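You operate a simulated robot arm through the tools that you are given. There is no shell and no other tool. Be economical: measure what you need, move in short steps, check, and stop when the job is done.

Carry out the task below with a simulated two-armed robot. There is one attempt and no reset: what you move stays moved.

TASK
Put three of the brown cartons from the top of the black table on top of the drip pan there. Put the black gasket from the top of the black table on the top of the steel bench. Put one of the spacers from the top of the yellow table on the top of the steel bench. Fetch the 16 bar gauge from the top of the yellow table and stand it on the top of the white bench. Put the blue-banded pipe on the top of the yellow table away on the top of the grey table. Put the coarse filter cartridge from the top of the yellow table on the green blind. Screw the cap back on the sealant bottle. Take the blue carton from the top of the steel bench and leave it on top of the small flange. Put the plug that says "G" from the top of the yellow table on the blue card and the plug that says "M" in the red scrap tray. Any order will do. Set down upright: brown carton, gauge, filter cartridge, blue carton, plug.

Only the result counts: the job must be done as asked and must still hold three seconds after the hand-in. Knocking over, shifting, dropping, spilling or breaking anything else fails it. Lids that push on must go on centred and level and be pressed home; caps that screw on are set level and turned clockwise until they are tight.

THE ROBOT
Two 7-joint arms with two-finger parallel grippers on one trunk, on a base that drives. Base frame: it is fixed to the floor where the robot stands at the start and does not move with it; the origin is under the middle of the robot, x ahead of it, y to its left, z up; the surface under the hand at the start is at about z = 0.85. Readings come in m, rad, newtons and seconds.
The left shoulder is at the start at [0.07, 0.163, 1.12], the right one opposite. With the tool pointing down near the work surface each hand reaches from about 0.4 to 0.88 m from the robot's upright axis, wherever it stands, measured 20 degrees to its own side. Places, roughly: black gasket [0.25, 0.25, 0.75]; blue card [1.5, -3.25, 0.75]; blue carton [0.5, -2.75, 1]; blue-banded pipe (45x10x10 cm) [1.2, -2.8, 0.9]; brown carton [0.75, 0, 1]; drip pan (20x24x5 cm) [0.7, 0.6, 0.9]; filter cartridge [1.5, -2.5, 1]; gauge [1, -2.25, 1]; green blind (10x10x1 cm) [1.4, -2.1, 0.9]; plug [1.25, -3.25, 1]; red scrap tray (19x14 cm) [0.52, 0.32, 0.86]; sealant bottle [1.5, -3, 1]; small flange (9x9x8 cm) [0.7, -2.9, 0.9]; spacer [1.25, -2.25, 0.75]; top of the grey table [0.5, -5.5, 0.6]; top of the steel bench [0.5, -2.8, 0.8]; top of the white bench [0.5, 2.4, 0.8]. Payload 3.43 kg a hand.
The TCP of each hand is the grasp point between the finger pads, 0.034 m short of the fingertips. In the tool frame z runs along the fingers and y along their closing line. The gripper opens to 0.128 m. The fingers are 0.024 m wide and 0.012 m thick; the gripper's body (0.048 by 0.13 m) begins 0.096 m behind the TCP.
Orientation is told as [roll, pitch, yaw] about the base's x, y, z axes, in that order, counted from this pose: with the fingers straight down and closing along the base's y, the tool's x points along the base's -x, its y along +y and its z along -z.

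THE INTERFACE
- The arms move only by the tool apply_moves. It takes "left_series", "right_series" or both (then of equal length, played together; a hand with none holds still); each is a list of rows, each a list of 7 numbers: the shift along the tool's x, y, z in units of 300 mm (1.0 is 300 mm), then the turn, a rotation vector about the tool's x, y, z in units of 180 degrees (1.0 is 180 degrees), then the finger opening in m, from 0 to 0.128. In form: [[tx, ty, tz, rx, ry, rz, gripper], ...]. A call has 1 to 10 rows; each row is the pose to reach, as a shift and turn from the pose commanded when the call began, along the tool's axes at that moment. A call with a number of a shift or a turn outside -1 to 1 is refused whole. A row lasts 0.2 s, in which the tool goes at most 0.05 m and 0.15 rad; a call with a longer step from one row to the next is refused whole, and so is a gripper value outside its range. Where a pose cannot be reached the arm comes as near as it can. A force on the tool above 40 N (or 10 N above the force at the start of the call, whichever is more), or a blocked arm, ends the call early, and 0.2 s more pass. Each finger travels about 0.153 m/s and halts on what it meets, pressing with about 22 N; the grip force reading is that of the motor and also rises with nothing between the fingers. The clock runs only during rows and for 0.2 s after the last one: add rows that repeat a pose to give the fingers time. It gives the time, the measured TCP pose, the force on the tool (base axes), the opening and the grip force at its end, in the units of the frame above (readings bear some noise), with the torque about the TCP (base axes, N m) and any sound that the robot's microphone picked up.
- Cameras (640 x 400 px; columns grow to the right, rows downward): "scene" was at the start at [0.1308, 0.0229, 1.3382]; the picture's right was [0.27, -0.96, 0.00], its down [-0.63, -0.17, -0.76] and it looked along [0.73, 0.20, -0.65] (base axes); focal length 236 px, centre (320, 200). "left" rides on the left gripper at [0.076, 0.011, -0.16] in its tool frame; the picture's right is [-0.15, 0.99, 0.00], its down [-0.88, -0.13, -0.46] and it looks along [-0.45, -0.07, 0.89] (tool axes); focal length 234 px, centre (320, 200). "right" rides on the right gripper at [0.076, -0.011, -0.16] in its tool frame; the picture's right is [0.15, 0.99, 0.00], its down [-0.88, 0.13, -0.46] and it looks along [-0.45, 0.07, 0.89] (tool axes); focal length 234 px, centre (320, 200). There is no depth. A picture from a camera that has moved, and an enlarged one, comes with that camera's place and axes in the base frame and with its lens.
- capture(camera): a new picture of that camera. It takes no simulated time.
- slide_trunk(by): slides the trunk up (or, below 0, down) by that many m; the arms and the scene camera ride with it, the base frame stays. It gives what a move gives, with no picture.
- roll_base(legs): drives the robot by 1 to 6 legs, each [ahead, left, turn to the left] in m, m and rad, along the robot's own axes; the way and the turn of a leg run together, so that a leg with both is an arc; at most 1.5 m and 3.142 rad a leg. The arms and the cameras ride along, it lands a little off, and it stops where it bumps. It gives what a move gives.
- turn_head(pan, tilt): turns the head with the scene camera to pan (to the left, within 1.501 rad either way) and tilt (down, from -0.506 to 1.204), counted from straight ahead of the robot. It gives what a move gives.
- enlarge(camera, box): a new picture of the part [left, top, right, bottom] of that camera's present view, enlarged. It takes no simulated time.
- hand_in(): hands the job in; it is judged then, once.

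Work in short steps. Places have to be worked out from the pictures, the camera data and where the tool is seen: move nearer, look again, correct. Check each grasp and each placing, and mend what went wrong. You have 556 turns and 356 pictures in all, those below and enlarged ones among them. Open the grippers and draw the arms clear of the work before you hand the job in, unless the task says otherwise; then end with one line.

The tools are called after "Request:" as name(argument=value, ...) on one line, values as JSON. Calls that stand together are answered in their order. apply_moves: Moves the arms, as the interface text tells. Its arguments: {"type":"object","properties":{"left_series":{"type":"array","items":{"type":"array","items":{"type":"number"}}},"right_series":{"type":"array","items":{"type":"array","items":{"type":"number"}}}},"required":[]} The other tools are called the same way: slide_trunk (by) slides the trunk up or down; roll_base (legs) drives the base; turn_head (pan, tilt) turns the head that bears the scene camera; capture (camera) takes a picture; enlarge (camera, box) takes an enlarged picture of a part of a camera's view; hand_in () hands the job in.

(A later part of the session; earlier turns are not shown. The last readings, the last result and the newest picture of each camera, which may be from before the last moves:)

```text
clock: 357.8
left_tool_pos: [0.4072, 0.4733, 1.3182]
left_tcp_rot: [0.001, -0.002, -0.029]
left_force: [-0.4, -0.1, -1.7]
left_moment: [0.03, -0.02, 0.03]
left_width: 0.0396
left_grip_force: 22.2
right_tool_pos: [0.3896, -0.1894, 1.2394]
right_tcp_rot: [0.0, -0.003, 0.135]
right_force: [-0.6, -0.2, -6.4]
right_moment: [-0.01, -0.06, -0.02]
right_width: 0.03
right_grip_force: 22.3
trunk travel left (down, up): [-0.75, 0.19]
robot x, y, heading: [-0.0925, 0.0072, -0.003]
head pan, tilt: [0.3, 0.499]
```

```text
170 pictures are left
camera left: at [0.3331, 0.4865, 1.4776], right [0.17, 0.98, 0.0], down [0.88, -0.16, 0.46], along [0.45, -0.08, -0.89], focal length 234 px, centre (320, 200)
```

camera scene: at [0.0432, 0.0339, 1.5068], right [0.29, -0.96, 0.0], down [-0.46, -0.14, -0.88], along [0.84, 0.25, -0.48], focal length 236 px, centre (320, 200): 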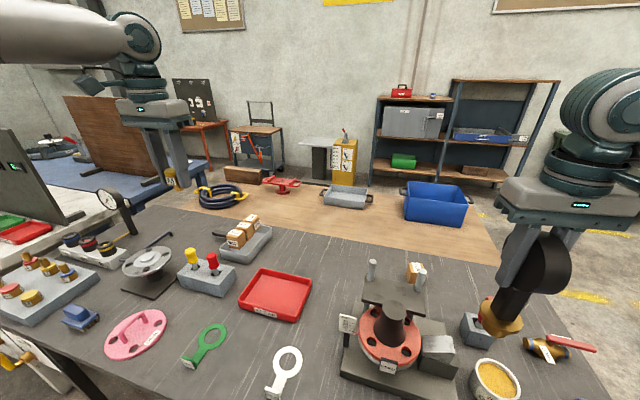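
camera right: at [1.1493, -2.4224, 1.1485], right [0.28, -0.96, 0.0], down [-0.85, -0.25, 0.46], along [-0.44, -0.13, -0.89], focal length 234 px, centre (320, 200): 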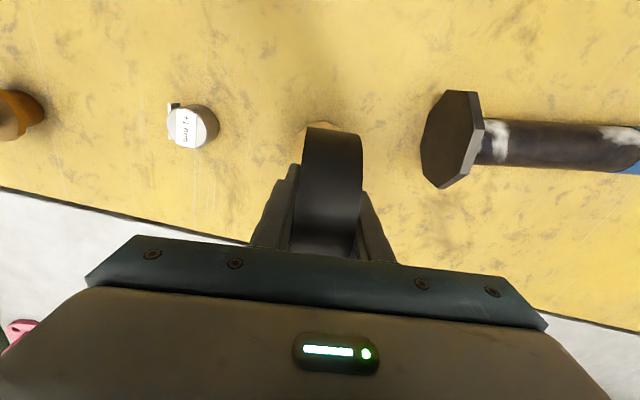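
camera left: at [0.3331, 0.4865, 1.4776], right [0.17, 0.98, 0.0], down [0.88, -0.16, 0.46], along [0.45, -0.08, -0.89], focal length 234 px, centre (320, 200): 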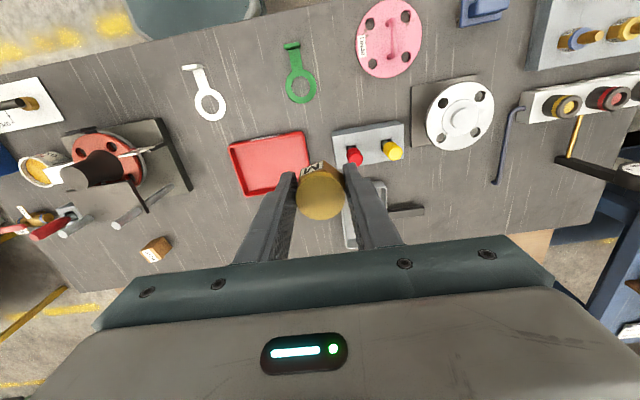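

I resend with smaller steps.

Request:
apply_moves(left_series=[[-0.056, -0.074, 0.11, 0, 0, 0, 0.015], [-0.112, -0.148, 0.22, 0, 0, 0, 0.015], [-0.168, -0.221, 0.33, 0, 0, 0, 0.015], [-0.224, -0.295, 0.44, 0, 0, 0, 0.015], [-0.28, -0.369, 0.55, 0, 0, 0, 0.015], [-0.336, -0.442, 0.66, 0, 0, 0, 0.015], [-0.392, -0.516, 0.77, 0, 0, 0, 0.015], [-0.392, -0.516, 0.88, 0, 0, 0, 0.015], [-0.392, -0.516, 0.99, 0, 0, 0, 0.015]])

Request:
capture(camera="left")

```text
clock: 359.8
left_tool_pos: [0.5244, 0.3137, 1.0189]
left_tcp_rot: [0.001, 0.0, -0.028]
left_force: [-0.4, 0.1, -1.6]
left_moment: [-0.02, 0.0, -0.03]
left_width: 0.0397
left_grip_force: 21.9
right_tool_pos: [0.3914, -0.1883, 1.2387]
right_tcp_rot: [0.0, -0.002, 0.136]
right_force: [0.9, -0.3, -5.7]
right_moment: [0.0, -0.03, 0.01]
right_width: 0.0301
right_grip_force: 22.0
trunk travel left (down, up): [-0.75, 0.19]
robot x, y, heading: [-0.0911, 0.0082, -0.014]
head pan, tilt: [0.3, 0.499]
```

```text
169 pictures are left
camera left: at [0.4484, 0.3278, 1.1784], right [0.17, 0.98, 0.0], down [0.88, -0.15, 0.46], along [0.45, -0.08, -0.89], focal length 234 px, centre (320, 200)
```

left: 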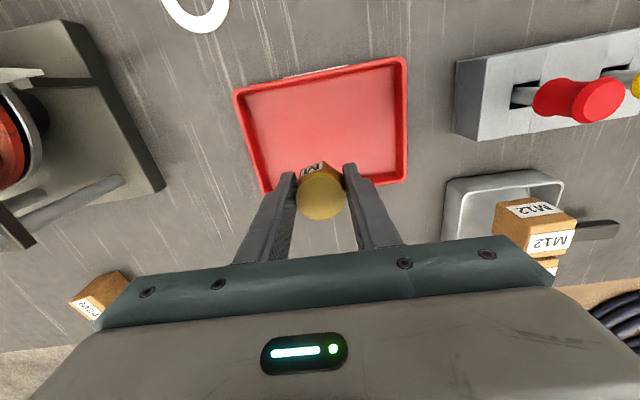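

The plug is over the middle of the tray. I lower and creep to find the floor.

Request:
apply_moves(left_series=[[0, 0, 0.1, 0, 0, 0, 0.015], [0, 0, 0.2, 0, 0, 0, 0.015], [0, 0, 0.28, 0, 0, 0, 0.015], [0, 0, 0.3, 0, 0, 0, 0.015], [0, 0, 0.32, 0, 0, 0, 0.015], [0, 0, 0.335, 0, 0, 0, 0.015], [0, 0, 0.35, 0, 0, 0, 0.015]])

```text
clock: 361.4
left_tool_pos: [0.5203, 0.3179, 0.9179]
left_tcp_rot: [0.001, -0.002, -0.03]
left_force: [-0.5, -0.2, -1.4]
left_moment: [0.03, -0.01, 0.02]
left_width: 0.0396
left_grip_force: 22.4
left hand out of reach, approached as far as the arm can: row 7
right_tool_pos: [0.3899, -0.1886, 1.2395]
right_tcp_rot: [0.0, -0.001, 0.137]
right_force: [-1.1, -0.5, -6.1]
right_moment: [-0.02, 0.01, 0.0]
right_width: 0.0302
right_grip_force: 22.6
trunk travel left (down, up): [-0.75, 0.19]
robot x, y, heading: [-0.0924, 0.004, -0.008]
head pan, tilt: [0.3, 0.499]
```

Arm can't go lower with the trunk raised; I lower the trunk 1.5 cm.

Request:
slide_trunk(by=-0.015)

```text
clock: 362.1
left_tool_pos: [0.5207, 0.3172, 0.9028]
left_tcp_rot: [-0.001, -0.002, -0.027]
left_force: [-0.3, 0.3, -1.9]
left_moment: [0.03, 0.03, 0.03]
left_width: 0.0395
left_grip_force: 22.0
right_tool_pos: [0.39, -0.1895, 1.2237]
right_tcp_rot: [-0.001, -0.002, 0.135]
right_force: [-0.4, 0.3, -6.1]
right_moment: [-0.03, -0.07, 0.07]
right_width: 0.0299
right_grip_force: 22.0
trunk travel left (down, up): [-0.735, 0.205]
robot x, y, heading: [-0.0905, 0.0102, -0.01]
head pan, tilt: [0.3, 0.499]
```

Below rim level with no contact, so the tray is open. I go on in 4 mm steps.

Request:
slide_trunk(by=-0.005)

Request:
slide_trunk(by=-0.003)

```text
clock: 362.6
left_tool_pos: [0.5215, 0.3164, 0.9002]
left_tcp_rot: [0.002, -0.006, -0.028]
left_force: [0.3, 1.4, 16.9]
left_moment: [0.11, 0.02, -0.07]
left_width: 0.0395
left_grip_force: 21.4
right_tool_pos: [0.3881, -0.1901, 1.2194]
right_tcp_rot: [-0.002, -0.004, 0.138]
right_force: [-0.2, 0.5, -6.2]
right_moment: [-0.02, -0.05, -0.02]
right_width: 0.03
right_grip_force: 21.8
trunk travel left (down, up): [-0.73, 0.21]
robot x, y, heading: [-0.0905, 0.0087, -0.01]
head pan, tilt: [0.3, 0.499]
```

```text
clock: 363.1
left_tool_pos: [0.5194, 0.3175, 0.8957]
left_tcp_rot: [-0.001, -0.004, -0.027]
left_force: [-1.0, 1.4, 13.7]
left_moment: [0.08, -0.05, 0.02]
left_width: 0.0357
left_grip_force: 21.6
right_tool_pos: [0.3881, -0.1899, 1.2164]
right_tcp_rot: [0.0, -0.003, 0.135]
right_force: [-0.8, 0.0, -6.4]
right_moment: [-0.01, -0.05, -0.02]
right_width: 0.03
right_grip_force: 22.1
trunk travel left (down, up): [-0.727, 0.213]
robot x, y, heading: [-0.0904, 0.0118, -0.006]
head pan, tilt: [0.3, 0.499]
```

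Contact; I ease off and open, then rise.

Request:
apply_moves(left_series=[[0, 0, -0.006, 0, 0, 0, 0.015], [0, 0, -0.006, 0, 0, 0, 0.04], [0, 0, -0.006, 0, 0, 0, 0.06], [0, 0, -0.006, 0, 0, 0, 0.07], [0, 0, -0.1, 0, 0, 0, 0.07], [0, 0, -0.24, 0, 0, 0, 0.07], [0, 0, -0.38, 0, 0, 0, 0.07], [0, 0, -0.52, 0, 0, 0, 0.07], [0, 0, -0.66, 0, 0, 0, 0.07]])

Request:
capture(camera="left")

```text
clock: 365.1
left_tool_pos: [0.5209, 0.3151, 1.0926]
left_tcp_rot: [0.0, -0.003, -0.028]
left_force: [0.1, -0.4, 0.1]
left_moment: [0.0, 0.01, -0.01]
left_width: 0.07
left_grip_force: 0.0
right_tool_pos: [0.3886, -0.1909, 1.2156]
right_tcp_rot: [0.001, -0.003, 0.136]
right_force: [-1.0, 0.2, -6.1]
right_moment: [-0.02, -0.06, -0.01]
right_width: 0.03
right_grip_force: 21.3
trunk travel left (down, up): [-0.727, 0.213]
robot x, y, heading: [-0.0951, 0.0042, -0.007]
head pan, tilt: [0.3, 0.499]
```

```text
168 pictures are left
camera left: at [0.4452, 0.3285, 1.2517], right [0.17, 0.98, 0.0], down [0.88, -0.16, 0.46], along [0.45, -0.08, -0.89], focal length 234 px, centre (320, 200)
```

left: 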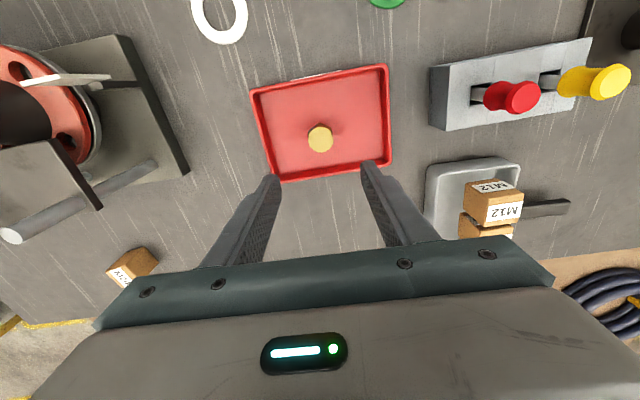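

Plug M stands in the tray. Now the gauge: I back off and drive along to the white bench, then look.

Request:
apply_moves(left_series=[[0.05, 0.05, -0.12, 0, 0, 0, 0.07], [0.15, 0.1, -0.2, 0, 0, 0, 0.07], [0.28, 0.15, -0.25, 0, 0, 0, 0.07], [0.4, 0.2, -0.3, 0, 0, 0, 0.07]])

Request:
roll_base(legs=[[-0.55, 0, 0], [0, 1.3, 0], [0, 1.0, 0]])

Request:
turn_head(pan=0.0, tilt=0.5)

Request:
capture(camera="scene")

```text
clock: 366.1
left_tool_pos: [0.4009, 0.38, 1.1834]
left_tcp_rot: [-0.002, -0.002, -0.029]
left_force: [-0.2, 0.3, 0.7]
left_moment: [-0.01, -0.03, 0.01]
left_width: 0.0698
left_grip_force: 0.1
right_tool_pos: [0.3879, -0.189, 1.2177]
right_tcp_rot: [-0.001, -0.005, 0.135]
right_force: [-0.4, 0.5, -7.0]
right_moment: [0.0, -0.07, 0.0]
right_width: 0.0302
right_grip_force: 21.9
trunk travel left (down, up): [-0.727, 0.213]
robot x, y, heading: [-0.091, 0.007, -0.007]
head pan, tilt: [0.3, 0.499]
```

```text
clock: 380.3
left_tool_pos: [-0.0829, 2.6858, 1.1833]
left_tcp_rot: [-0.001, -0.002, -0.056]
left_force: [0.4, 0.1, -0.4]
left_moment: [0.01, -0.02, -0.02]
left_width: 0.0701
left_grip_force: 0.1
right_tool_pos: [-0.1135, 2.1164, 1.2156]
right_tcp_rot: [0.002, -0.002, 0.108]
right_force: [-0.7, 0.3, -7.1]
right_moment: [0.0, -0.04, 0.01]
right_width: 0.03
right_grip_force: 21.7
trunk travel left (down, up): [-0.727, 0.213]
robot x, y, heading: [-0.588, 2.3294, -0.041]
head pan, tilt: [0.3, 0.499]
```

```text
clock: 381.1
left_tool_pos: [-0.0827, 2.6861, 1.1835]
left_tcp_rot: [0.002, -0.001, -0.057]
left_force: [-0.2, -0.3, 0.0]
left_moment: [0.0, 0.02, 0.0]
left_width: 0.07
left_grip_force: 0.1
right_tool_pos: [-0.114, 2.1173, 1.216]
right_tcp_rot: [0.0, -0.002, 0.106]
right_force: [0.4, 0.6, -5.6]
right_moment: [0.0, -0.06, 0.03]
right_width: 0.0299
right_grip_force: 21.5
trunk travel left (down, up): [-0.727, 0.213]
robot x, y, heading: [-0.5866, 2.3268, -0.039]
head pan, tilt: [0.0, 0.499]
```

```text
167 pictures are left
camera scene: at [-0.4493, 2.3238, 1.4837], right [-0.04, -1.0, 0.0], down [-0.48, 0.02, -0.88], along [0.88, -0.03, -0.48], focal length 236 px, centre (320, 200)
```

scene: 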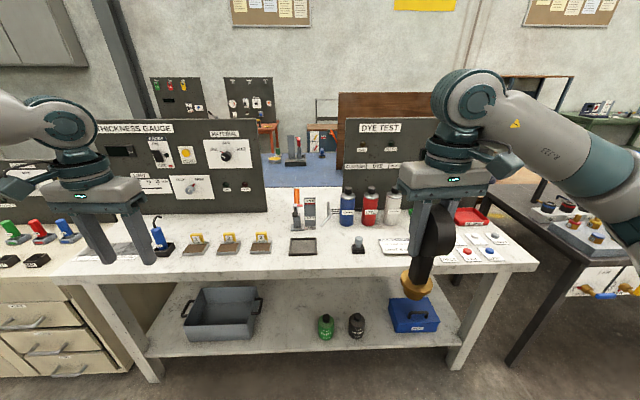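

I enlarge the bench to find a free spot.

Request:
enlarge(camera="scene", box=[150, 170, 430, 280])

```text
2.29 times, centred on (290, 225) of scene
camera zoom: at [-0.4493, 2.3238, 1.4837], right [-0.04, -1.0, 0.0], down [-0.48, 0.02, -0.88], along [0.88, -0.03, -0.48], focal length 538 px, centre (389, 143)
```

zoom: 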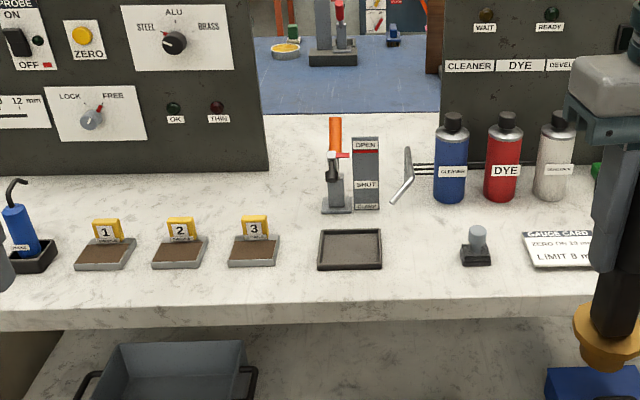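

Free spot between the black tray and the beaker at ≈(0.30,2.24). I move up to the bench.

Request:
roll_base(legs=[[0, 0.07, 0.04], [0.32, 0, 0]])

Request:
turn_head(pan=-0.2, tilt=0.8)

Request:
capture(camera="scene")

Request:
capture(camera="right")

```text
clock: 383.9
left_tool_pos: [0.2271, 2.7813, 1.1836]
left_tcp_rot: [-0.001, -0.004, -0.014]
left_force: [-0.8, 0.9, -0.1]
left_moment: [-0.02, 0.02, -0.04]
left_width: 0.0698
left_grip_force: 0.0
right_tool_pos: [0.2215, 2.2115, 1.2174]
right_tcp_rot: [0.001, -0.002, 0.15]
right_force: [0.6, -0.3, -5.8]
right_moment: [-0.04, -0.02, 0.04]
right_width: 0.0299
right_grip_force: 21.7
trunk travel left (down, up): [-0.727, 0.213]
robot x, y, heading: [-0.2644, 2.399, 0.007]
head pan, tilt: [0.0, 0.499]
```

```text
clock: 384.7
left_tool_pos: [0.2289, 2.7819, 1.1828]
left_tcp_rot: [0.002, -0.001, -0.014]
left_force: [-0.2, -0.1, 1.0]
left_moment: [-0.01, 0.06, 0.02]
left_width: 0.0703
left_grip_force: 0.0
right_tool_pos: [0.2236, 2.2122, 1.2154]
right_tcp_rot: [0.0, -0.001, 0.153]
right_force: [1.0, -0.6, -6.0]
right_moment: [0.02, -0.03, 0.03]
right_width: 0.03
right_grip_force: 22.2
trunk travel left (down, up): [-0.727, 0.213]
robot x, y, heading: [-0.2636, 2.4048, 0.007]
head pan, tilt: [-0.201, 0.799]
```

```text
165 pictures are left
camera scene: at [-0.1338, 2.3869, 1.4578], right [-0.19, -0.98, 0.0], down [-0.7, 0.14, -0.7], along [0.68, -0.13, -0.72], focal length 236 px, centre (320, 200)
```

scene: 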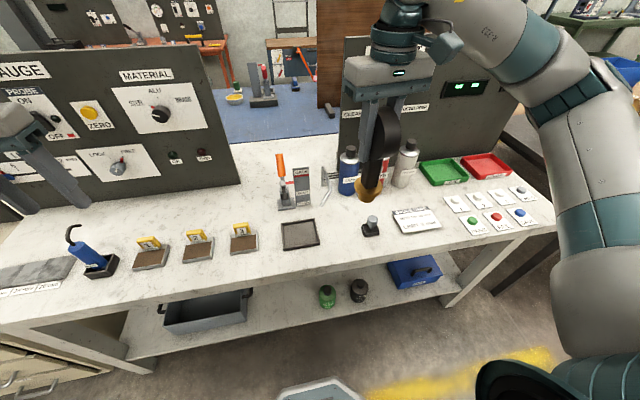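

```text
164 pictures are left
camera right: at [0.1494, 2.1889, 1.3762], right [-0.29, 0.96, 0.0], down [0.85, 0.26, 0.46], along [0.44, 0.13, -0.89], focal length 234 px, centre (320, 200)
```

right: 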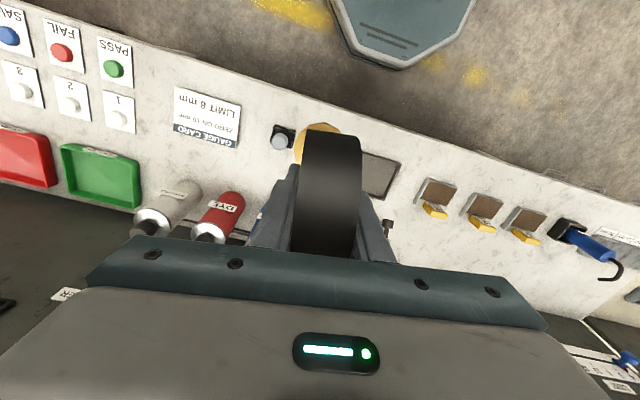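

Spot centre ≈(0.30,2.243), 13 cm wide. I move over it and lower to just above.

Request:
apply_moves(right_series=[[-0.135, 0.032, 0.02, 0, 0, 0, 0.01], [-0.27, 0.064, 0.08, 0, 0, 0, 0.01], [-0.27, 0.064, 0.22, 0, 0, 0, 0.01], [-0.27, 0.064, 0.36, 0, 0, 0, 0.01], [-0.27, 0.064, 0.5, 0, 0, 0, 0.01], [-0.27, 0.064, 0.62, 0, 0, 0, 0.01]])

Request:
capture(camera="scene")

```text
clock: 386.1
left_tool_pos: [0.2291, 2.7811, 1.1843]
left_tcp_rot: [0.0, -0.001, -0.014]
left_force: [-0.9, -0.6, -0.1]
left_moment: [0.02, -0.01, 0.03]
left_width: 0.0702
left_grip_force: 0.1
right_tool_pos: [0.2995, 2.2439, 1.0283]
right_tcp_rot: [-0.001, -0.003, 0.153]
right_force: [0.5, 0.8, -5.8]
right_moment: [0.0, -0.04, 0.03]
right_width: 0.0302
right_grip_force: 22.5
trunk travel left (down, up): [-0.727, 0.213]
robot x, y, heading: [-0.2671, 2.4015, 0.007]
head pan, tilt: [-0.201, 0.799]
```

```text
163 pictures are left
camera scene: at [-0.1341, 2.3859, 1.4578], right [-0.19, -0.98, 0.0], down [-0.7, 0.14, -0.7], along [0.68, -0.13, -0.72], focal length 236 px, centre (320, 200)
```

scene: 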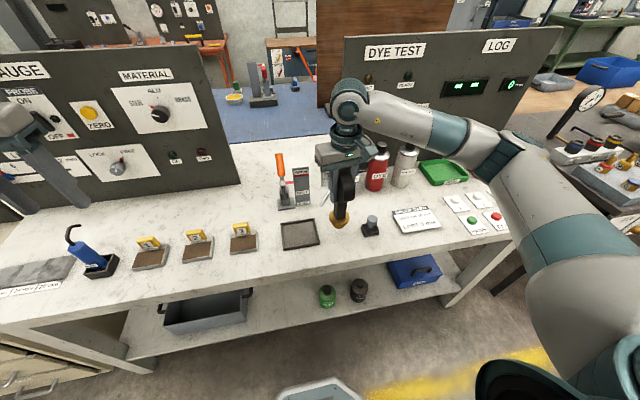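

Well placed. I lower and creep to contact near z≈0.987.

Request:
apply_moves(right_series=[[0, 0, 0.07, 0, 0, 0, 0.01], [0, 0, 0.11, 0, 0, 0, 0.01], [0, 0, 0.125, 0, 0, 0, 0.01], [0, 0, 0.133, 0, 0, 0, 0.01], [0, 0, 0.14, 0, 0, 0, 0.01]])

```text
clock: 387.3
left_tool_pos: [0.2285, 2.7821, 1.1821]
left_tcp_rot: [0.0, -0.002, -0.013]
left_force: [-0.4, 0.1, -0.4]
left_moment: [0.01, -0.01, 0.01]
left_width: 0.0698
left_grip_force: 0.0
right_tool_pos: [0.3001, 2.2417, 0.9889]
right_tcp_rot: [0.0, -0.002, 0.151]
right_force: [0.1, -1.1, -5.9]
right_moment: [0.03, -0.03, -0.01]
right_width: 0.03
right_grip_force: 22.1
trunk travel left (down, up): [-0.727, 0.213]
robot x, y, heading: [-0.2625, 2.4007, 0.005]
head pan, tilt: [-0.201, 0.799]
```

Request:
apply_moves(right_series=[[0, 0, 0.006, 0, 0, 0, 0.01], [0, 0, 0.012, 0, 0, 0, 0.01], [0, 0, 0.018, 0, 0, 0, 0.01]])

```text
clock: 388.1
left_tool_pos: [0.2256, 2.781, 1.1836]
left_tcp_rot: [-0.001, -0.004, -0.015]
left_force: [-0.2, -0.1, -0.2]
left_moment: [0.03, 0.02, 0.03]
left_width: 0.0697
left_grip_force: 0.0
right_tool_pos: [0.2992, 2.2427, 0.9854]
right_tcp_rot: [0.001, -0.006, 0.15]
right_force: [3.7, -3.7, 19.8]
right_moment: [0.07, 0.0, 0.01]
right_width: 0.03
right_grip_force: 22.6
trunk travel left (down, up): [-0.727, 0.213]
robot x, y, heading: [-0.2643, 2.401, 0.006]
head pan, tilt: [-0.201, 0.799]
```

Contact. I relax, open and rise.

Request:
apply_moves(right_series=[[0, 0, -0.008, 0, 0, 0, 0.01], [0, 0, -0.008, 0, 0, 0, 0.035], [0, 0, -0.008, 0, 0, 0, 0.055], [0, 0, -0.008, 0, 0, 0, 0.07], [0, 0, -0.1, 0, 0, 0, 0.07], [0, 0, -0.24, 0, 0, 0, 0.07], [0, 0, -0.38, 0, 0, 0, 0.07], [0, 0, -0.52, 0, 0, 0, 0.07], [0, 0, -0.66, 0, 0, 0, 0.07]])

Request:
capture(camera="scene")

```text
clock: 390.1
left_tool_pos: [0.2267, 2.7826, 1.1839]
left_tcp_rot: [-0.001, -0.003, -0.014]
left_force: [0.4, 0.0, 0.2]
left_moment: [-0.01, 0.0, 0.01]
left_width: 0.0701
left_grip_force: 0.0
right_tool_pos: [0.2967, 2.2443, 1.181]
right_tcp_rot: [-0.001, -0.002, 0.152]
right_force: [-0.1, 0.4, -1.0]
right_moment: [-0.01, 0.0, 0.0]
right_width: 0.0701
right_grip_force: 0.1
trunk travel left (down, up): [-0.727, 0.213]
robot x, y, heading: [-0.2616, 2.4019, 0.011]
head pan, tilt: [-0.201, 0.799]
```

```text
162 pictures are left
camera scene: at [-0.1357, 2.3879, 1.4578], right [-0.19, -0.98, 0.0], down [-0.7, 0.14, -0.7], along [0.68, -0.14, -0.72], focal length 236 px, centre (320, 200)
```

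scene: 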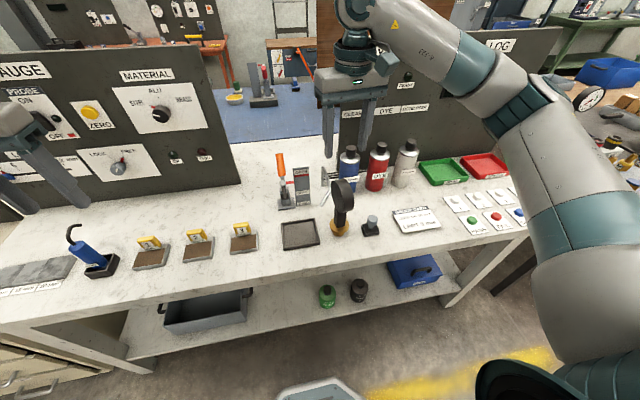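

The gauge stands upright on the white bench. I go back for the pipe and spacer: back off and drive to the corridor.

Request:
roll_base(legs=[[-0.4, 0, 0], [0, -1.5, -0.008], [0, -1.5, 0], [0, -0.45, 0]])

Request:
turn_head(pan=-1.2, tilt=0.25)

Request:
capture(camera="scene")

```text
clock: 409.0
left_tool_pos: [-0.1946, -0.6787, 1.1837]
left_tcp_rot: [-0.002, -0.001, -0.006]
left_force: [-0.2, -0.5, -0.9]
left_moment: [0.02, -0.01, 0.01]
left_width: 0.0701
left_grip_force: 0.1
right_tool_pos: [-0.1201, -1.2156, 1.18]
right_tcp_rot: [-0.001, -0.003, 0.161]
right_force: [0.8, -0.1, -0.5]
right_moment: [-0.02, 0.0, 0.0]
right_width: 0.0701
right_grip_force: 0.0
trunk travel left (down, up): [-0.727, 0.213]
robot x, y, heading: [-0.6825, -1.0632, 0.013]
head pan, tilt: [-0.201, 0.799]
```

```text
clock: 410.3
left_tool_pos: [-0.1941, -0.6801, 1.184]
left_tcp_rot: [0.0, -0.001, -0.005]
left_force: [-0.1, -0.1, -0.4]
left_moment: [0.03, 0.01, 0.02]
left_width: 0.0698
left_grip_force: 0.0
right_tool_pos: [-0.1196, -1.218, 1.1789]
right_tcp_rot: [0.0, -0.003, 0.16]
right_force: [-0.6, -0.4, 0.5]
right_moment: [0.02, 0.0, 0.02]
right_width: 0.07
right_grip_force: 0.1
trunk travel left (down, up): [-0.727, 0.213]
robot x, y, heading: [-0.6843, -1.0604, 0.013]
head pan, tilt: [-1.201, 0.25]
```

```text
161 pictures are left
camera scene: at [-0.5972, -1.1494, 1.5069], right [-0.93, -0.38, 0.0], down [-0.09, 0.23, -0.97], along [0.36, -0.9, -0.25], focal length 236 px, centre (320, 200)
```

scene: 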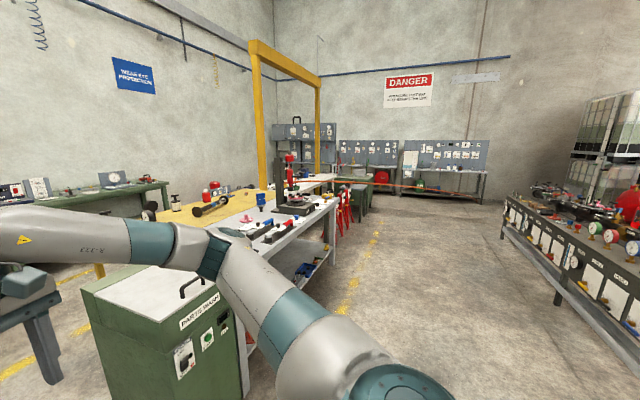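

I enlarge the far area to find the grey table.

Request:
enlarge(camera="scene", box=[270, 120, 420, 240])

```text
3.33 times, centred on (345, 180) of scene
camera zoom: at [-0.5972, -1.1494, 1.5069], right [-0.93, -0.38, 0.0], down [-0.09, 0.23, -0.97], along [0.36, -0.9, -0.25], focal length 785 px, centre (237, 267)
```

zoom: 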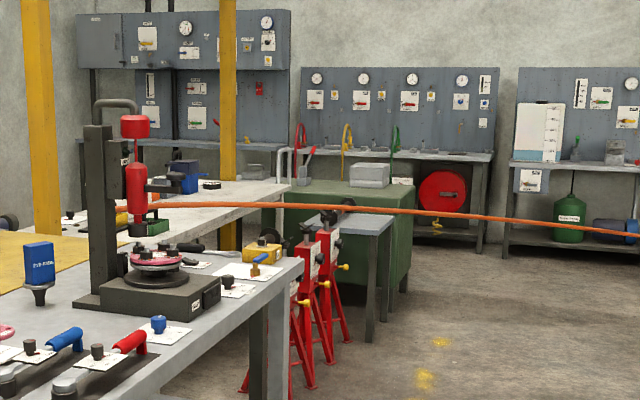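

The grey table stands beyond an orange pressure line that crosses the west aisle, so the pipe must go by the east side. First the spacer: I go into the corridor, face the yellow table's +y end and take the spacer near (1.176,-2.13).

Request:
roll_base(legs=[[1.0, 0, -0.013], [0.93, 0, 0], [0, 0, -1.571], [0.36, 0, 0]])

Request:
turn_head(pan=0.0, tilt=0.7)

Request:
capture(camera="scene")

Request:
capture(camera="right")

```text
clock: 425.6
left_tool_pos: [1.6501, -1.883, 1.1828]
left_tcp_rot: [0.0, -0.002, -1.571]
left_force: [-0.4, -0.2, 0.0]
left_moment: [-0.01, 0.01, -0.01]
left_width: 0.0697
left_grip_force: 0.0
right_tool_pos: [1.1133, -1.9613, 1.1802]
right_tcp_rot: [0.0, -0.001, -1.405]
right_force: [0.9, -0.2, 0.3]
right_moment: [-0.03, 0.01, 0.0]
right_width: 0.0701
right_grip_force: 0.1
trunk travel left (down, up): [-0.727, 0.213]
robot x, y, heading: [1.2631, -1.3976, -1.553]
head pan, tilt: [-1.201, 0.25]
```

```text
clock: 427.1
left_tool_pos: [1.6502, -1.8849, 1.1829]
left_tcp_rot: [0.0, -0.002, -1.572]
left_force: [0.4, 0.9, -1.0]
left_moment: [0.02, 0.02, -0.02]
left_width: 0.07
left_grip_force: 0.2
right_tool_pos: [1.1137, -1.9621, 1.1803]
right_tcp_rot: [0.0, -0.004, -1.406]
right_force: [0.1, 0.9, 0.9]
right_moment: [0.01, 0.02, -0.01]
right_width: 0.0699
right_grip_force: 0.0
trunk travel left (down, up): [-0.727, 0.213]
robot x, y, heading: [1.2644, -1.3972, -1.554]
head pan, tilt: [0.0, 0.7]
```

```text
159 pictures are left
camera scene: at [1.2655, -1.5341, 1.4661], right [-1.0, -0.02, 0.0], down [-0.01, 0.64, -0.76], along [0.01, -0.76, -0.64], focal length 236 px, centre (320, 200)
```

scene: 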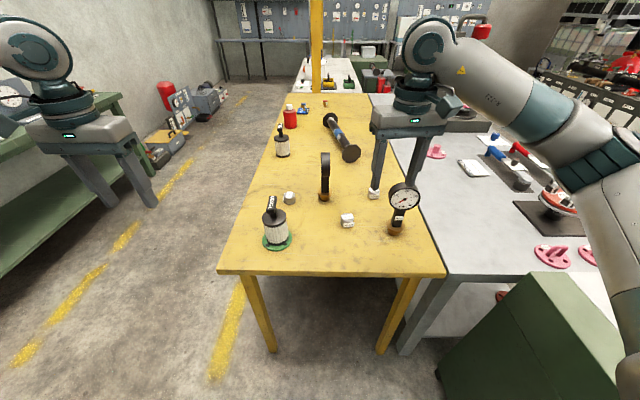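

```text
158 pictures are left
camera right: at [1.0898, -1.8891, 1.3405], right [0.95, 0.31, 0.0], down [0.27, -0.85, 0.46], along [0.14, -0.44, -0.89], focal length 234 px, centre (320, 200)
```

right: 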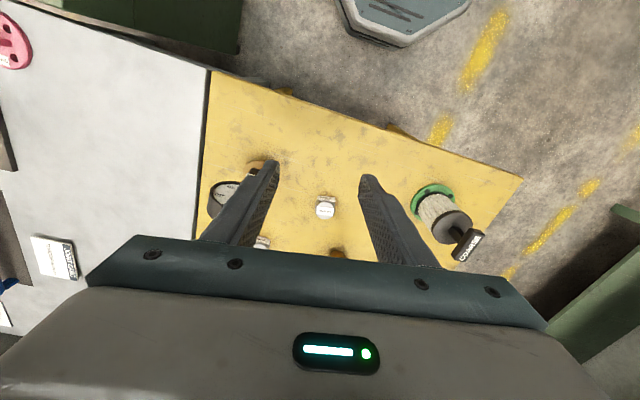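

The spacer is at (1.181,-2.132), and the steel bench's empty back-left corner is within reach from here. I bring the right hand over the spacer and lower the trunk.

Request:
apply_moves(right_series=[[-0.15, 0.03, 0, 0, 0, 0.012, 0.07], [-0.3, 0.065, 0, 0, 0, 0.024, 0.07], [-0.45, 0.1, 0, 0, 0, 0.036, 0.07], [-0.596, 0.127, 0, 0, 0, 0.048, 0.07], [-0.596, 0.127, 0, 0, 0, 0.048, 0.07]])

Request:
slide_trunk(by=-0.12)

Request:
capture(camera="right")

```text
clock: 428.2
left_tool_pos: [1.6483, -1.8856, 1.1843]
left_tcp_rot: [0.0, -0.004, -1.571]
left_force: [-0.3, -0.5, 0.3]
left_moment: [-0.01, 0.0, 0.0]
left_width: 0.0699
left_grip_force: 0.1
right_tool_pos: [1.1792, -2.1329, 1.1803]
right_tcp_rot: [0.0, -0.005, -1.556]
right_force: [-0.3, -0.4, 0.8]
right_moment: [-0.01, 0.0, 0.01]
right_width: 0.0698
right_grip_force: 0.1
trunk travel left (down, up): [-0.727, 0.213]
robot x, y, heading: [1.2619, -1.401, -1.547]
head pan, tilt: [0.0, 0.7]
```

```text
clock: 429.8
left_tool_pos: [1.6494, -1.8836, 1.0626]
left_tcp_rot: [0.001, -0.002, -1.57]
left_force: [0.0, 0.6, -0.1]
left_moment: [-0.01, 0.01, 0.02]
left_width: 0.0702
left_grip_force: 0.0
right_tool_pos: [1.1799, -2.1337, 1.0602]
right_tcp_rot: [0.002, -0.005, -1.556]
right_force: [-0.8, 0.0, 0.1]
right_moment: [-0.02, -0.01, -0.01]
right_width: 0.07
right_grip_force: 0.1
trunk travel left (down, up): [-0.607, 0.333]
robot x, y, heading: [1.2646, -1.4003, -1.552]
head pan, tilt: [0.0, 0.7]
```

```text
157 pictures are left
camera right: at [1.1676, -2.0577, 1.2202], right [0.99, 0.16, 0.0], down [0.14, -0.88, 0.46], along [0.07, -0.45, -0.89], focal length 234 px, centre (320, 200)
```

right: 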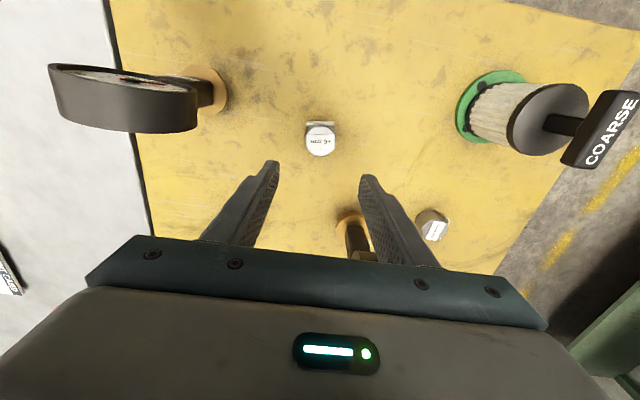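

Centred. I lower to z≈0.889, close and lift.

Request:
apply_moves(right_series=[[0, 0, 0.14, 0, 0, 0, 0.07], [0, 0, 0.28, 0, 0, 0, 0.07], [0, 0, 0.42, 0, 0, 0, 0.07], [0, 0, 0.54, 0, 0, 0, 0.07], [0, 0, 0.57, 0, 0, 0, 0.07], [0, 0, 0.57, 0, 0, 0, 0.045], [0, 0, 0.57, 0, 0, 0, 0.02], [0, 0, 0.57, 0, 0, 0, 0.015], [0, 0, 0.5, 0, 0, 0, 0.015], [0, 0, 0.37, 0, 0, 0, 0.015]])

Request:
capture(camera="right")

```text
clock: 431.9
left_tool_pos: [1.6502, -1.8837, 1.0636]
left_tcp_rot: [-0.001, -0.004, -1.57]
left_force: [1.2, -0.2, -0.4]
left_moment: [-0.02, 0.02, -0.02]
left_width: 0.07
left_grip_force: 0.0
right_tool_pos: [1.1801, -2.132, 0.9497]
right_tcp_rot: [-0.002, -0.003, -1.555]
right_force: [0.4, 0.6, -3.4]
right_moment: [-0.02, 0.05, 0.01]
right_width: 0.045
right_grip_force: 22.0
trunk travel left (down, up): [-0.607, 0.333]
robot x, y, heading: [1.2632, -1.401, -1.544]
head pan, tilt: [0.0, 0.7]
```

```text
156 pictures are left
camera right: at [1.1683, -2.0564, 1.1106], right [0.99, 0.16, 0.0], down [0.14, -0.88, 0.46], along [0.07, -0.45, -0.89], focal length 234 px, centre (320, 200)
```

right: 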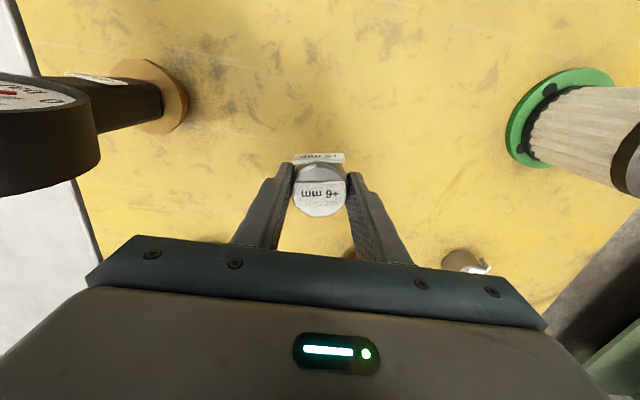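

Spacer held. I lift it above the gauges and shift the base toward the steel bench side.

Request:
apply_moves(right_series=[[0, 0, -0.15, 0, 0, 0, 0.015], [0, 0, -0.3, 0, 0, 0, 0.015], [0, 0, -0.45, 0, 0, 0, 0.015], [0, 0, -0.6, 0, 0, 0, 0.015], [0, 0, -0.72, 0, 0, 0, 0.015]])

Request:
roll_base(legs=[[0, -0.2, -0.02]])

Request:
capture(camera="right")

```text
clock: 433.1
left_tool_pos: [1.6508, -1.8847, 1.0632]
left_tcp_rot: [-0.003, -0.004, -1.57]
left_force: [-1.2, -0.9, -0.2]
left_moment: [-0.02, 0.0, -0.01]
left_width: 0.07
left_grip_force: 0.1
right_tool_pos: [1.1793, -2.1336, 1.1653]
right_tcp_rot: [0.0, -0.003, -1.555]
right_force: [0.2, -0.2, -3.9]
right_moment: [0.03, 0.04, -0.04]
right_width: 0.0449
right_grip_force: 22.1
trunk travel left (down, up): [-0.607, 0.333]
robot x, y, heading: [1.2628, -1.3962, -1.551]
head pan, tilt: [0.0, 0.7]
```

```text
clock: 434.7
left_tool_pos: [1.4444, -1.8937, 1.0625]
left_tcp_rot: [-0.003, 0.0, -1.588]
left_force: [1.2, -0.6, 1.0]
left_moment: [0.01, 0.0, 0.0]
left_width: 0.0701
left_grip_force: 0.0
right_tool_pos: [0.9686, -2.1344, 1.1653]
right_tcp_rot: [0.0, -0.002, -1.574]
right_force: [0.0, -0.2, -4.2]
right_moment: [0.05, 0.0, -0.01]
right_width: 0.0447
right_grip_force: 21.6
trunk travel left (down, up): [-0.607, 0.333]
robot x, y, heading: [1.0648, -1.4033, -1.572]
head pan, tilt: [0.0, 0.7]
```

```text
155 pictures are left
camera right: at [0.9579, -2.0582, 1.3257], right [0.99, 0.14, 0.0], down [0.13, -0.88, 0.46], along [0.07, -0.45, -0.89], focal length 234 px, centre (320, 200)
```

right: 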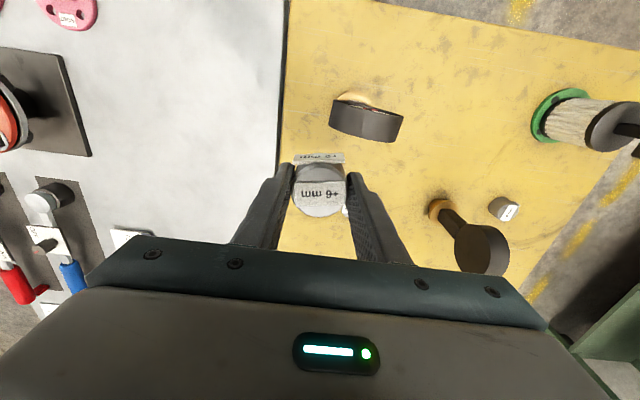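

The bench's free area lies at the left. I move over (0.83,-2.15) and lower to z≈0.93.

Request:
apply_moves(right_series=[[-0.01, -0.155, 0, 0, 0, 0, 0.015], [-0.03, -0.31, 0, 0, 0, 0, 0.015], [-0.05, -0.463, 0, 0, 0, 0, 0.015], [-0.05, -0.463, 0.15, 0, 0, 0, 0.015], [-0.05, -0.463, 0.3, 0, 0, 0, 0.015], [-0.05, -0.463, 0.45, 0, 0, 0, 0.015], [-0.05, -0.463, 0.6, 0, 0, 0, 0.015], [-0.05, -0.463, 0.75, 0, 0, 0, 0.015]])

Request:
capture(camera="right")

```text
clock: 436.5
left_tool_pos: [1.4435, -1.8952, 1.0627]
left_tcp_rot: [0.0, -0.001, -1.587]
left_force: [-0.5, 0.2, 0.5]
left_moment: [0.03, -0.01, 0.0]
left_width: 0.0698
left_grip_force: 0.2
right_tool_pos: [0.8287, -2.1528, 0.9403]
right_tcp_rot: [-0.001, -0.004, -1.574]
right_force: [-0.7, -0.1, -4.2]
right_moment: [0.04, -0.04, 0.02]
right_width: 0.0448
right_grip_force: 22.4
trunk travel left (down, up): [-0.607, 0.333]
robot x, y, heading: [1.0663, -1.4015, -1.573]
head pan, tilt: [0.0, 0.7]
```

```text
154 pictures are left
camera right: at [0.8181, -2.0762, 1.1002], right [0.99, 0.14, 0.0], down [0.13, -0.88, 0.46], along [0.07, -0.45, -0.89], focal length 234 px, centre (320, 200)
```

right: 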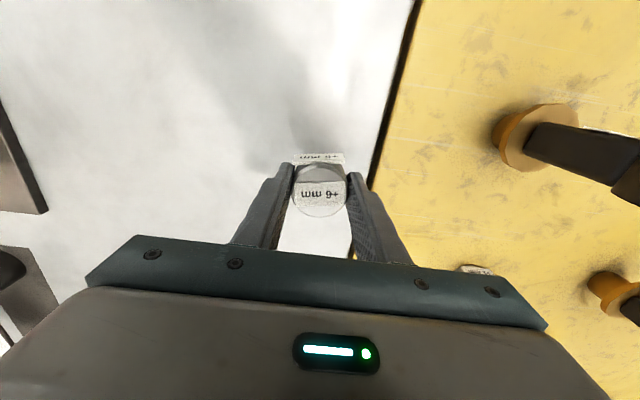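

Clear. I lower and creep to contact.

Request:
apply_moves(right_series=[[0, 0, 0.08, 0, 0, 0, 0.015], [0, 0, 0.14, 0, 0, 0, 0.015], [0, 0, 0.155, 0, 0, 0, 0.015], [0, 0, 0.165, 0, 0, 0, 0.015], [0, 0, 0.173, 0, 0, 0, 0.015]])

```text
clock: 437.7
left_tool_pos: [1.4448, -1.8945, 1.063]
left_tcp_rot: [-0.002, -0.001, -1.589]
left_force: [-0.7, -0.9, 0.4]
left_moment: [0.01, -0.01, 0.01]
left_width: 0.07
left_grip_force: 0.0
right_tool_pos: [0.8287, -2.15, 0.8884]
right_tcp_rot: [0.001, -0.003, -1.574]
right_force: [0.6, 0.3, -4.1]
right_moment: [-0.04, -0.01, 0.04]
right_width: 0.0449
right_grip_force: 22.1
trunk travel left (down, up): [-0.607, 0.333]
robot x, y, heading: [1.0656, -1.4032, -1.565]
head pan, tilt: [0.0, 0.7]
```

Request:
apply_moves(right_series=[[0, 0, 0.006, 0, 0, 0, 0.015], [0, 0, 0.012, 0, 0, 0, 0.015], [0, 0, 0.017, 0, 0, 0, 0.015]])

```text
clock: 438.5
left_tool_pos: [1.444, -1.8926, 1.0648]
left_tcp_rot: [0.0, -0.002, -1.588]
left_force: [-1.1, 0.0, 0.1]
left_moment: [0.01, 0.03, 0.01]
left_width: 0.0702
left_grip_force: 0.1
right_tool_pos: [0.83, -2.149, 0.8876]
right_tcp_rot: [0.002, -0.008, -1.574]
right_force: [-1.0, -4.6, 16.2]
right_moment: [-0.15, 0.06, -0.15]
right_width: 0.0448
right_grip_force: 22.0
trunk travel left (down, up): [-0.607, 0.333]
robot x, y, heading: [1.0672, -1.4017, -1.575]
head pan, tilt: [0.0, 0.7]
```

Contact. I relax, open and rise.

Request:
apply_moves(right_series=[[0, 0, -0.008, 0, 0, 0, 0.015], [0, 0, -0.008, 0, 0, 0, 0.045], [0, 0, -0.008, 0, 0, 0, 0.065], [0, 0, -0.008, 0, 0, 0, 0.07], [0, 0, -0.12, 0, 0, 0, 0.07], [0, 0, -0.27, 0, 0, 0, 0.07], [0, 0, -0.42, 0, 0, 0, 0.07], [0, 0, -0.57, 0, 0, 0, 0.07], [0, 0, -0.72, 0, 0, 0, 0.07], [0, 0, -0.85, 0, 0, 0, 0.07]])

Request:
capture(camera="right")

```text
clock: 440.7
left_tool_pos: [1.4448, -1.8931, 1.0628]
left_tcp_rot: [-0.002, -0.004, -1.59]
left_force: [0.6, 0.6, 0.2]
left_moment: [-0.03, 0.01, 0.01]
left_width: 0.0698
left_grip_force: 0.1
right_tool_pos: [0.8307, -2.1482, 1.1379]
right_tcp_rot: [-0.002, -0.002, -1.574]
right_force: [0.3, 0.2, 0.1]
right_moment: [-0.03, 0.02, 0.0]
right_width: 0.0699
right_grip_force: 0.0
trunk travel left (down, up): [-0.607, 0.333]
robot x, y, heading: [1.0679, -1.3996, -1.575]
head pan, tilt: [0.0, 0.7]
```

```text
153 pictures are left
camera right: at [0.8203, -2.072, 1.2974], right [0.99, 0.14, 0.0], down [0.13, -0.88, 0.46], along [0.06, -0.45, -0.89], focal length 234 px, centre (320, 200)
```

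right: 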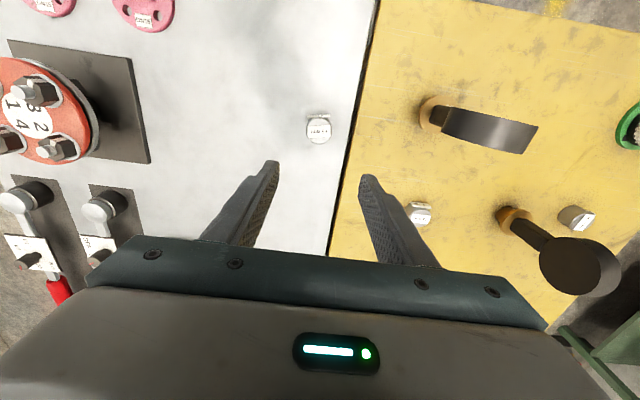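

The spacer is on the steel bench. Last is the pipe: I raise the left hand and drive round into the east aisle.

Request:
apply_moves(left_series=[[0, 0, -0.15, 0, 0, 0, 0.07], [0, 0, -0.3, 0, 0, 0, 0.07], [0, 0, -0.45, 0, 0, 0, 0.07]])

Request:
roll_base(legs=[[-0.2, 0, 0], [0, 1.05, 0], [0, 0, -1.568], [0, 1.2, 0]])

Request:
turn_head(pan=1.2, tilt=0.3)

Request:
capture(camera="scene")

```text
clock: 441.5
left_tool_pos: [1.4426, -1.8935, 1.1966]
left_tcp_rot: [0.001, 0.0, -1.588]
left_force: [0.5, -0.2, -0.2]
left_moment: [-0.03, 0.0, 0.02]
left_width: 0.0703
left_grip_force: 0.0
right_tool_pos: [0.8304, -2.1482, 1.1368]
right_tcp_rot: [-0.001, -0.003, -1.574]
right_force: [0.6, 0.3, -0.7]
right_moment: [-0.03, -0.01, 0.0]
right_width: 0.0702
right_grip_force: 0.1
trunk travel left (down, up): [-0.607, 0.333]
robot x, y, heading: [1.0643, -1.4017, -1.571]
head pan, tilt: [0.0, 0.7]
```

```text
clock: 457.6
left_tool_pos: [1.6298, -2.7761, 1.1957]
left_tcp_rot: [0.0, -0.001, 3.13]
left_force: [0.8, 0.4, -0.1]
left_moment: [0.0, 0.02, 0.01]
left_width: 0.0699
left_grip_force: 0.0
right_tool_pos: [1.3712, -2.1636, 1.1361]
right_tcp_rot: [0.0, -0.006, -3.14]
right_force: [-0.9, 0.1, -0.3]
right_moment: [0.0, -0.03, 0.0]
right_width: 0.0701
right_grip_force: 0.2
trunk travel left (down, up): [-0.607, 0.333]
robot x, y, heading: [2.1206, -2.3946, -3.136]
head pan, tilt: [0.0, 0.7]
```

```text
clock: 459.0
left_tool_pos: [1.628, -2.7753, 1.1962]
left_tcp_rot: [0.0, -0.002, 3.13]
left_force: [0.1, 0.8, 0.5]
left_moment: [-0.04, -0.01, 0.02]
left_width: 0.0702
left_grip_force: 0.0
right_tool_pos: [1.3707, -2.1633, 1.1368]
right_tcp_rot: [-0.001, -0.004, -3.139]
right_force: [0.7, -0.6, 0.8]
right_moment: [-0.01, -0.02, 0.01]
right_width: 0.0701
right_grip_force: 0.1
trunk travel left (down, up): [-0.607, 0.333]
robot x, y, heading: [2.1199, -2.3966, -3.137]
head pan, tilt: [1.201, 0.3]
```

```text
152 pictures are left
camera scene: at [2.0355, -2.4838, 1.3822], right [-0.93, 0.36, 0.0], down [0.11, 0.28, -0.96], along [-0.34, -0.89, -0.3], focal length 236 px, centre (320, 200)
```

scene: 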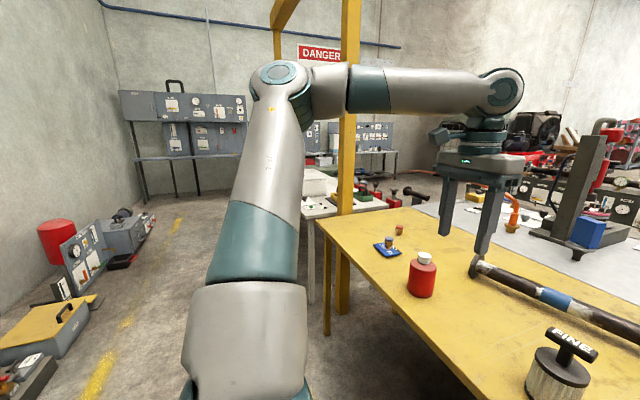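

The aisle south is clear. I drive to the pipe (centre ≈(1.182,-2.775), axis ≈14° off y) with the right hand.

Request:
roll_base(legs=[[0, 0.5, 0], [0.3, 0, 0]])

Request:
apply_moves(right_series=[[0, 0, -0.05, 0, 0, 0.047, 0.09], [0, 0, -0.05, 0, 0, 0.094, 0.09], [0, 0, -0.05, 0, 0, 0.141, 0.09], [0, 0, -0.05, 0, 0, 0.188, 0.09], [0, 0, -0.05, 0, 0, 0.235, 0.09], [0, 0, -0.05, 0, 0, 0.282, 0.09], [0, 0, -0.05, 0, 0, 0.329, 0.09], [0, 0, -0.05, 0, 0, 0.376, 0.09], [0, 0, -0.05, 0, 0, 0.42, 0.09]])

Request:
capture(camera="right")

```text
clock: 463.6
left_tool_pos: [1.3323, -3.2674, 1.1964]
left_tcp_rot: [0.001, -0.002, 3.128]
left_force: [-0.3, -0.5, -0.5]
left_moment: [0.01, -0.06, -0.01]
left_width: 0.0698
left_grip_force: 0.1
right_tool_pos: [1.0746, -2.6552, 1.137]
right_tcp_rot: [0.0, -0.004, -3.138]
right_force: [0.2, -0.5, 0.1]
right_moment: [0.02, -0.01, 0.02]
right_width: 0.0698
right_grip_force: 0.0
trunk travel left (down, up): [-0.607, 0.333]
robot x, y, heading: [1.8219, -2.8873, -3.135]
head pan, tilt: [1.201, 0.3]
```

```text
clock: 465.6
left_tool_pos: [1.3331, -3.2686, 1.1966]
left_tcp_rot: [0.001, -0.002, 3.128]
left_force: [0.5, 0.3, 0.2]
left_moment: [0.01, 0.0, -0.02]
left_width: 0.0698
left_grip_force: 0.0
right_tool_pos: [1.0748, -2.6552, 1.1512]
right_tcp_rot: [0.004, 0.0, 1.82]
right_force: [-0.3, 0.6, -0.3]
right_moment: [-0.01, 0.01, 0.01]
right_width: 0.0903
right_grip_force: 0.1
trunk travel left (down, up): [-0.607, 0.333]
robot x, y, heading: [1.8223, -2.8894, -3.137]
head pan, tilt: [1.201, 0.3]
```

```text
151 pictures are left
camera right: at [1.1049, -2.7258, 1.3112], right [-0.92, -0.39, 0.0], down [-0.34, 0.82, 0.46], along [-0.18, 0.42, -0.89], focal length 234 px, centre (320, 200)
```

right: 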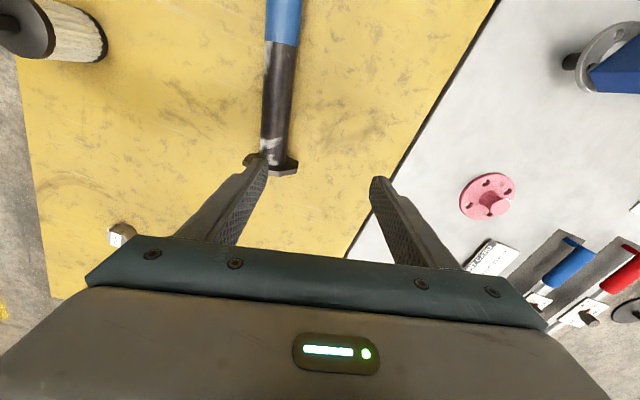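

I move over the pipe's middle and look.

Request:
apply_moves(right_series=[[0.119, -0.062, 0.02, 0, 0, 0, 0.1], [0.238, -0.124, 0.08, 0, 0, 0, 0.1], [0.357, -0.185, 0.14, 0, 0, 0, 0.1], [0.476, -0.247, 0.2, 0, 0, 0, 0.1], [0.476, -0.247, 0.25, 0, 0, 0, 0.1]])

Request:
capture(camera="right")

```text
clock: 466.8
left_tool_pos: [1.3325, -3.2676, 1.197]
left_tcp_rot: [0.0, -0.003, 3.129]
left_force: [-0.7, 0.6, 0.2]
left_moment: [-0.03, 0.0, 0.0]
left_width: 0.0702
left_grip_force: 0.0
right_tool_pos: [1.1801, -2.7737, 1.0773]
right_tcp_rot: [0.001, 0.001, 1.823]
right_force: [-0.7, 0.2, 0.7]
right_moment: [-0.03, 0.02, -0.01]
right_width: 0.1001
right_grip_force: 0.1
trunk travel left (down, up): [-0.607, 0.333]
robot x, y, heading: [1.8219, -2.8913, -3.134]
head pan, tilt: [1.201, 0.3]
```

```text
150 pictures are left
camera right: at [1.2111, -2.8431, 1.2378], right [-0.92, -0.39, 0.0], down [-0.34, 0.82, 0.46], along [-0.18, 0.42, -0.89], focal length 234 px, centre (320, 200)
```

right: 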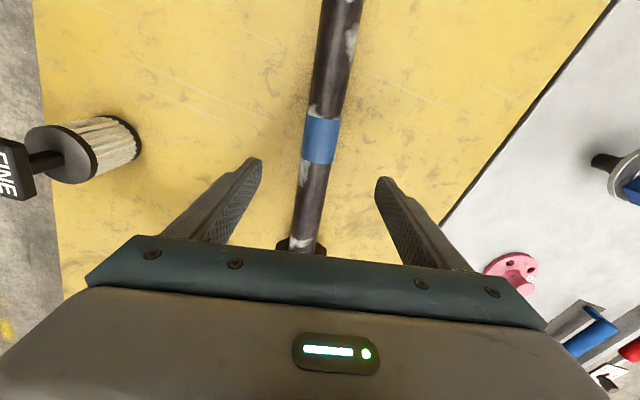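

Centred on the band and aligned. I lower to z≈0.895 and close.

Request:
apply_moves(right_series=[[0, 0, 0.14, 0, 0, 0, 0.1], [0, 0, 0.28, 0, 0, 0, 0.1], [0, 0, 0.42, 0, 0, 0, 0.1], [0, 0, 0.54, 0, 0, 0, 0.1], [0, 0, 0.605, 0, 0, 0, 0.1], [0, 0, 0.605, 0, 0, 0, 0.075], [0, 0, 0.605, 0, 0, 0, 0.05], [0, 0, 0.605, 0, 0, 0, 0.03], [0, 0, 0.605, 0, 0, 0, 0.02], [0, 0, 0.605, 0, 0, 0, 0.02]])

Request:
capture(camera="right")

```text
clock: 469.0
left_tool_pos: [1.3326, -3.2674, 1.1961]
left_tcp_rot: [0.0, -0.001, 3.127]
left_force: [0.7, -0.2, 0.0]
left_moment: [0.01, -0.01, -0.02]
left_width: 0.0699
left_grip_force: 0.1
right_tool_pos: [1.1819, -2.7735, 0.8956]
right_tcp_rot: [0.003, 0.0, 1.822]
right_force: [-1.2, -0.6, -0.4]
right_moment: [-0.21, 0.16, -0.58]
right_width: 0.0482
right_grip_force: 21.9
trunk travel left (down, up): [-0.607, 0.333]
robot x, y, heading: [1.8232, -2.8873, -3.138]
head pan, tilt: [1.201, 0.3]
```

```text
149 pictures are left
camera right: at [1.2119, -2.8447, 1.0563], right [-0.92, -0.39, 0.0], down [-0.34, 0.82, 0.46], along [-0.18, 0.42, -0.89], focal length 234 px, centre (320, 200)
```

right: 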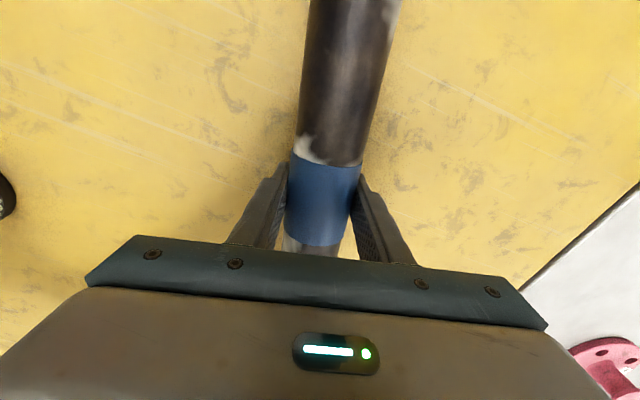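

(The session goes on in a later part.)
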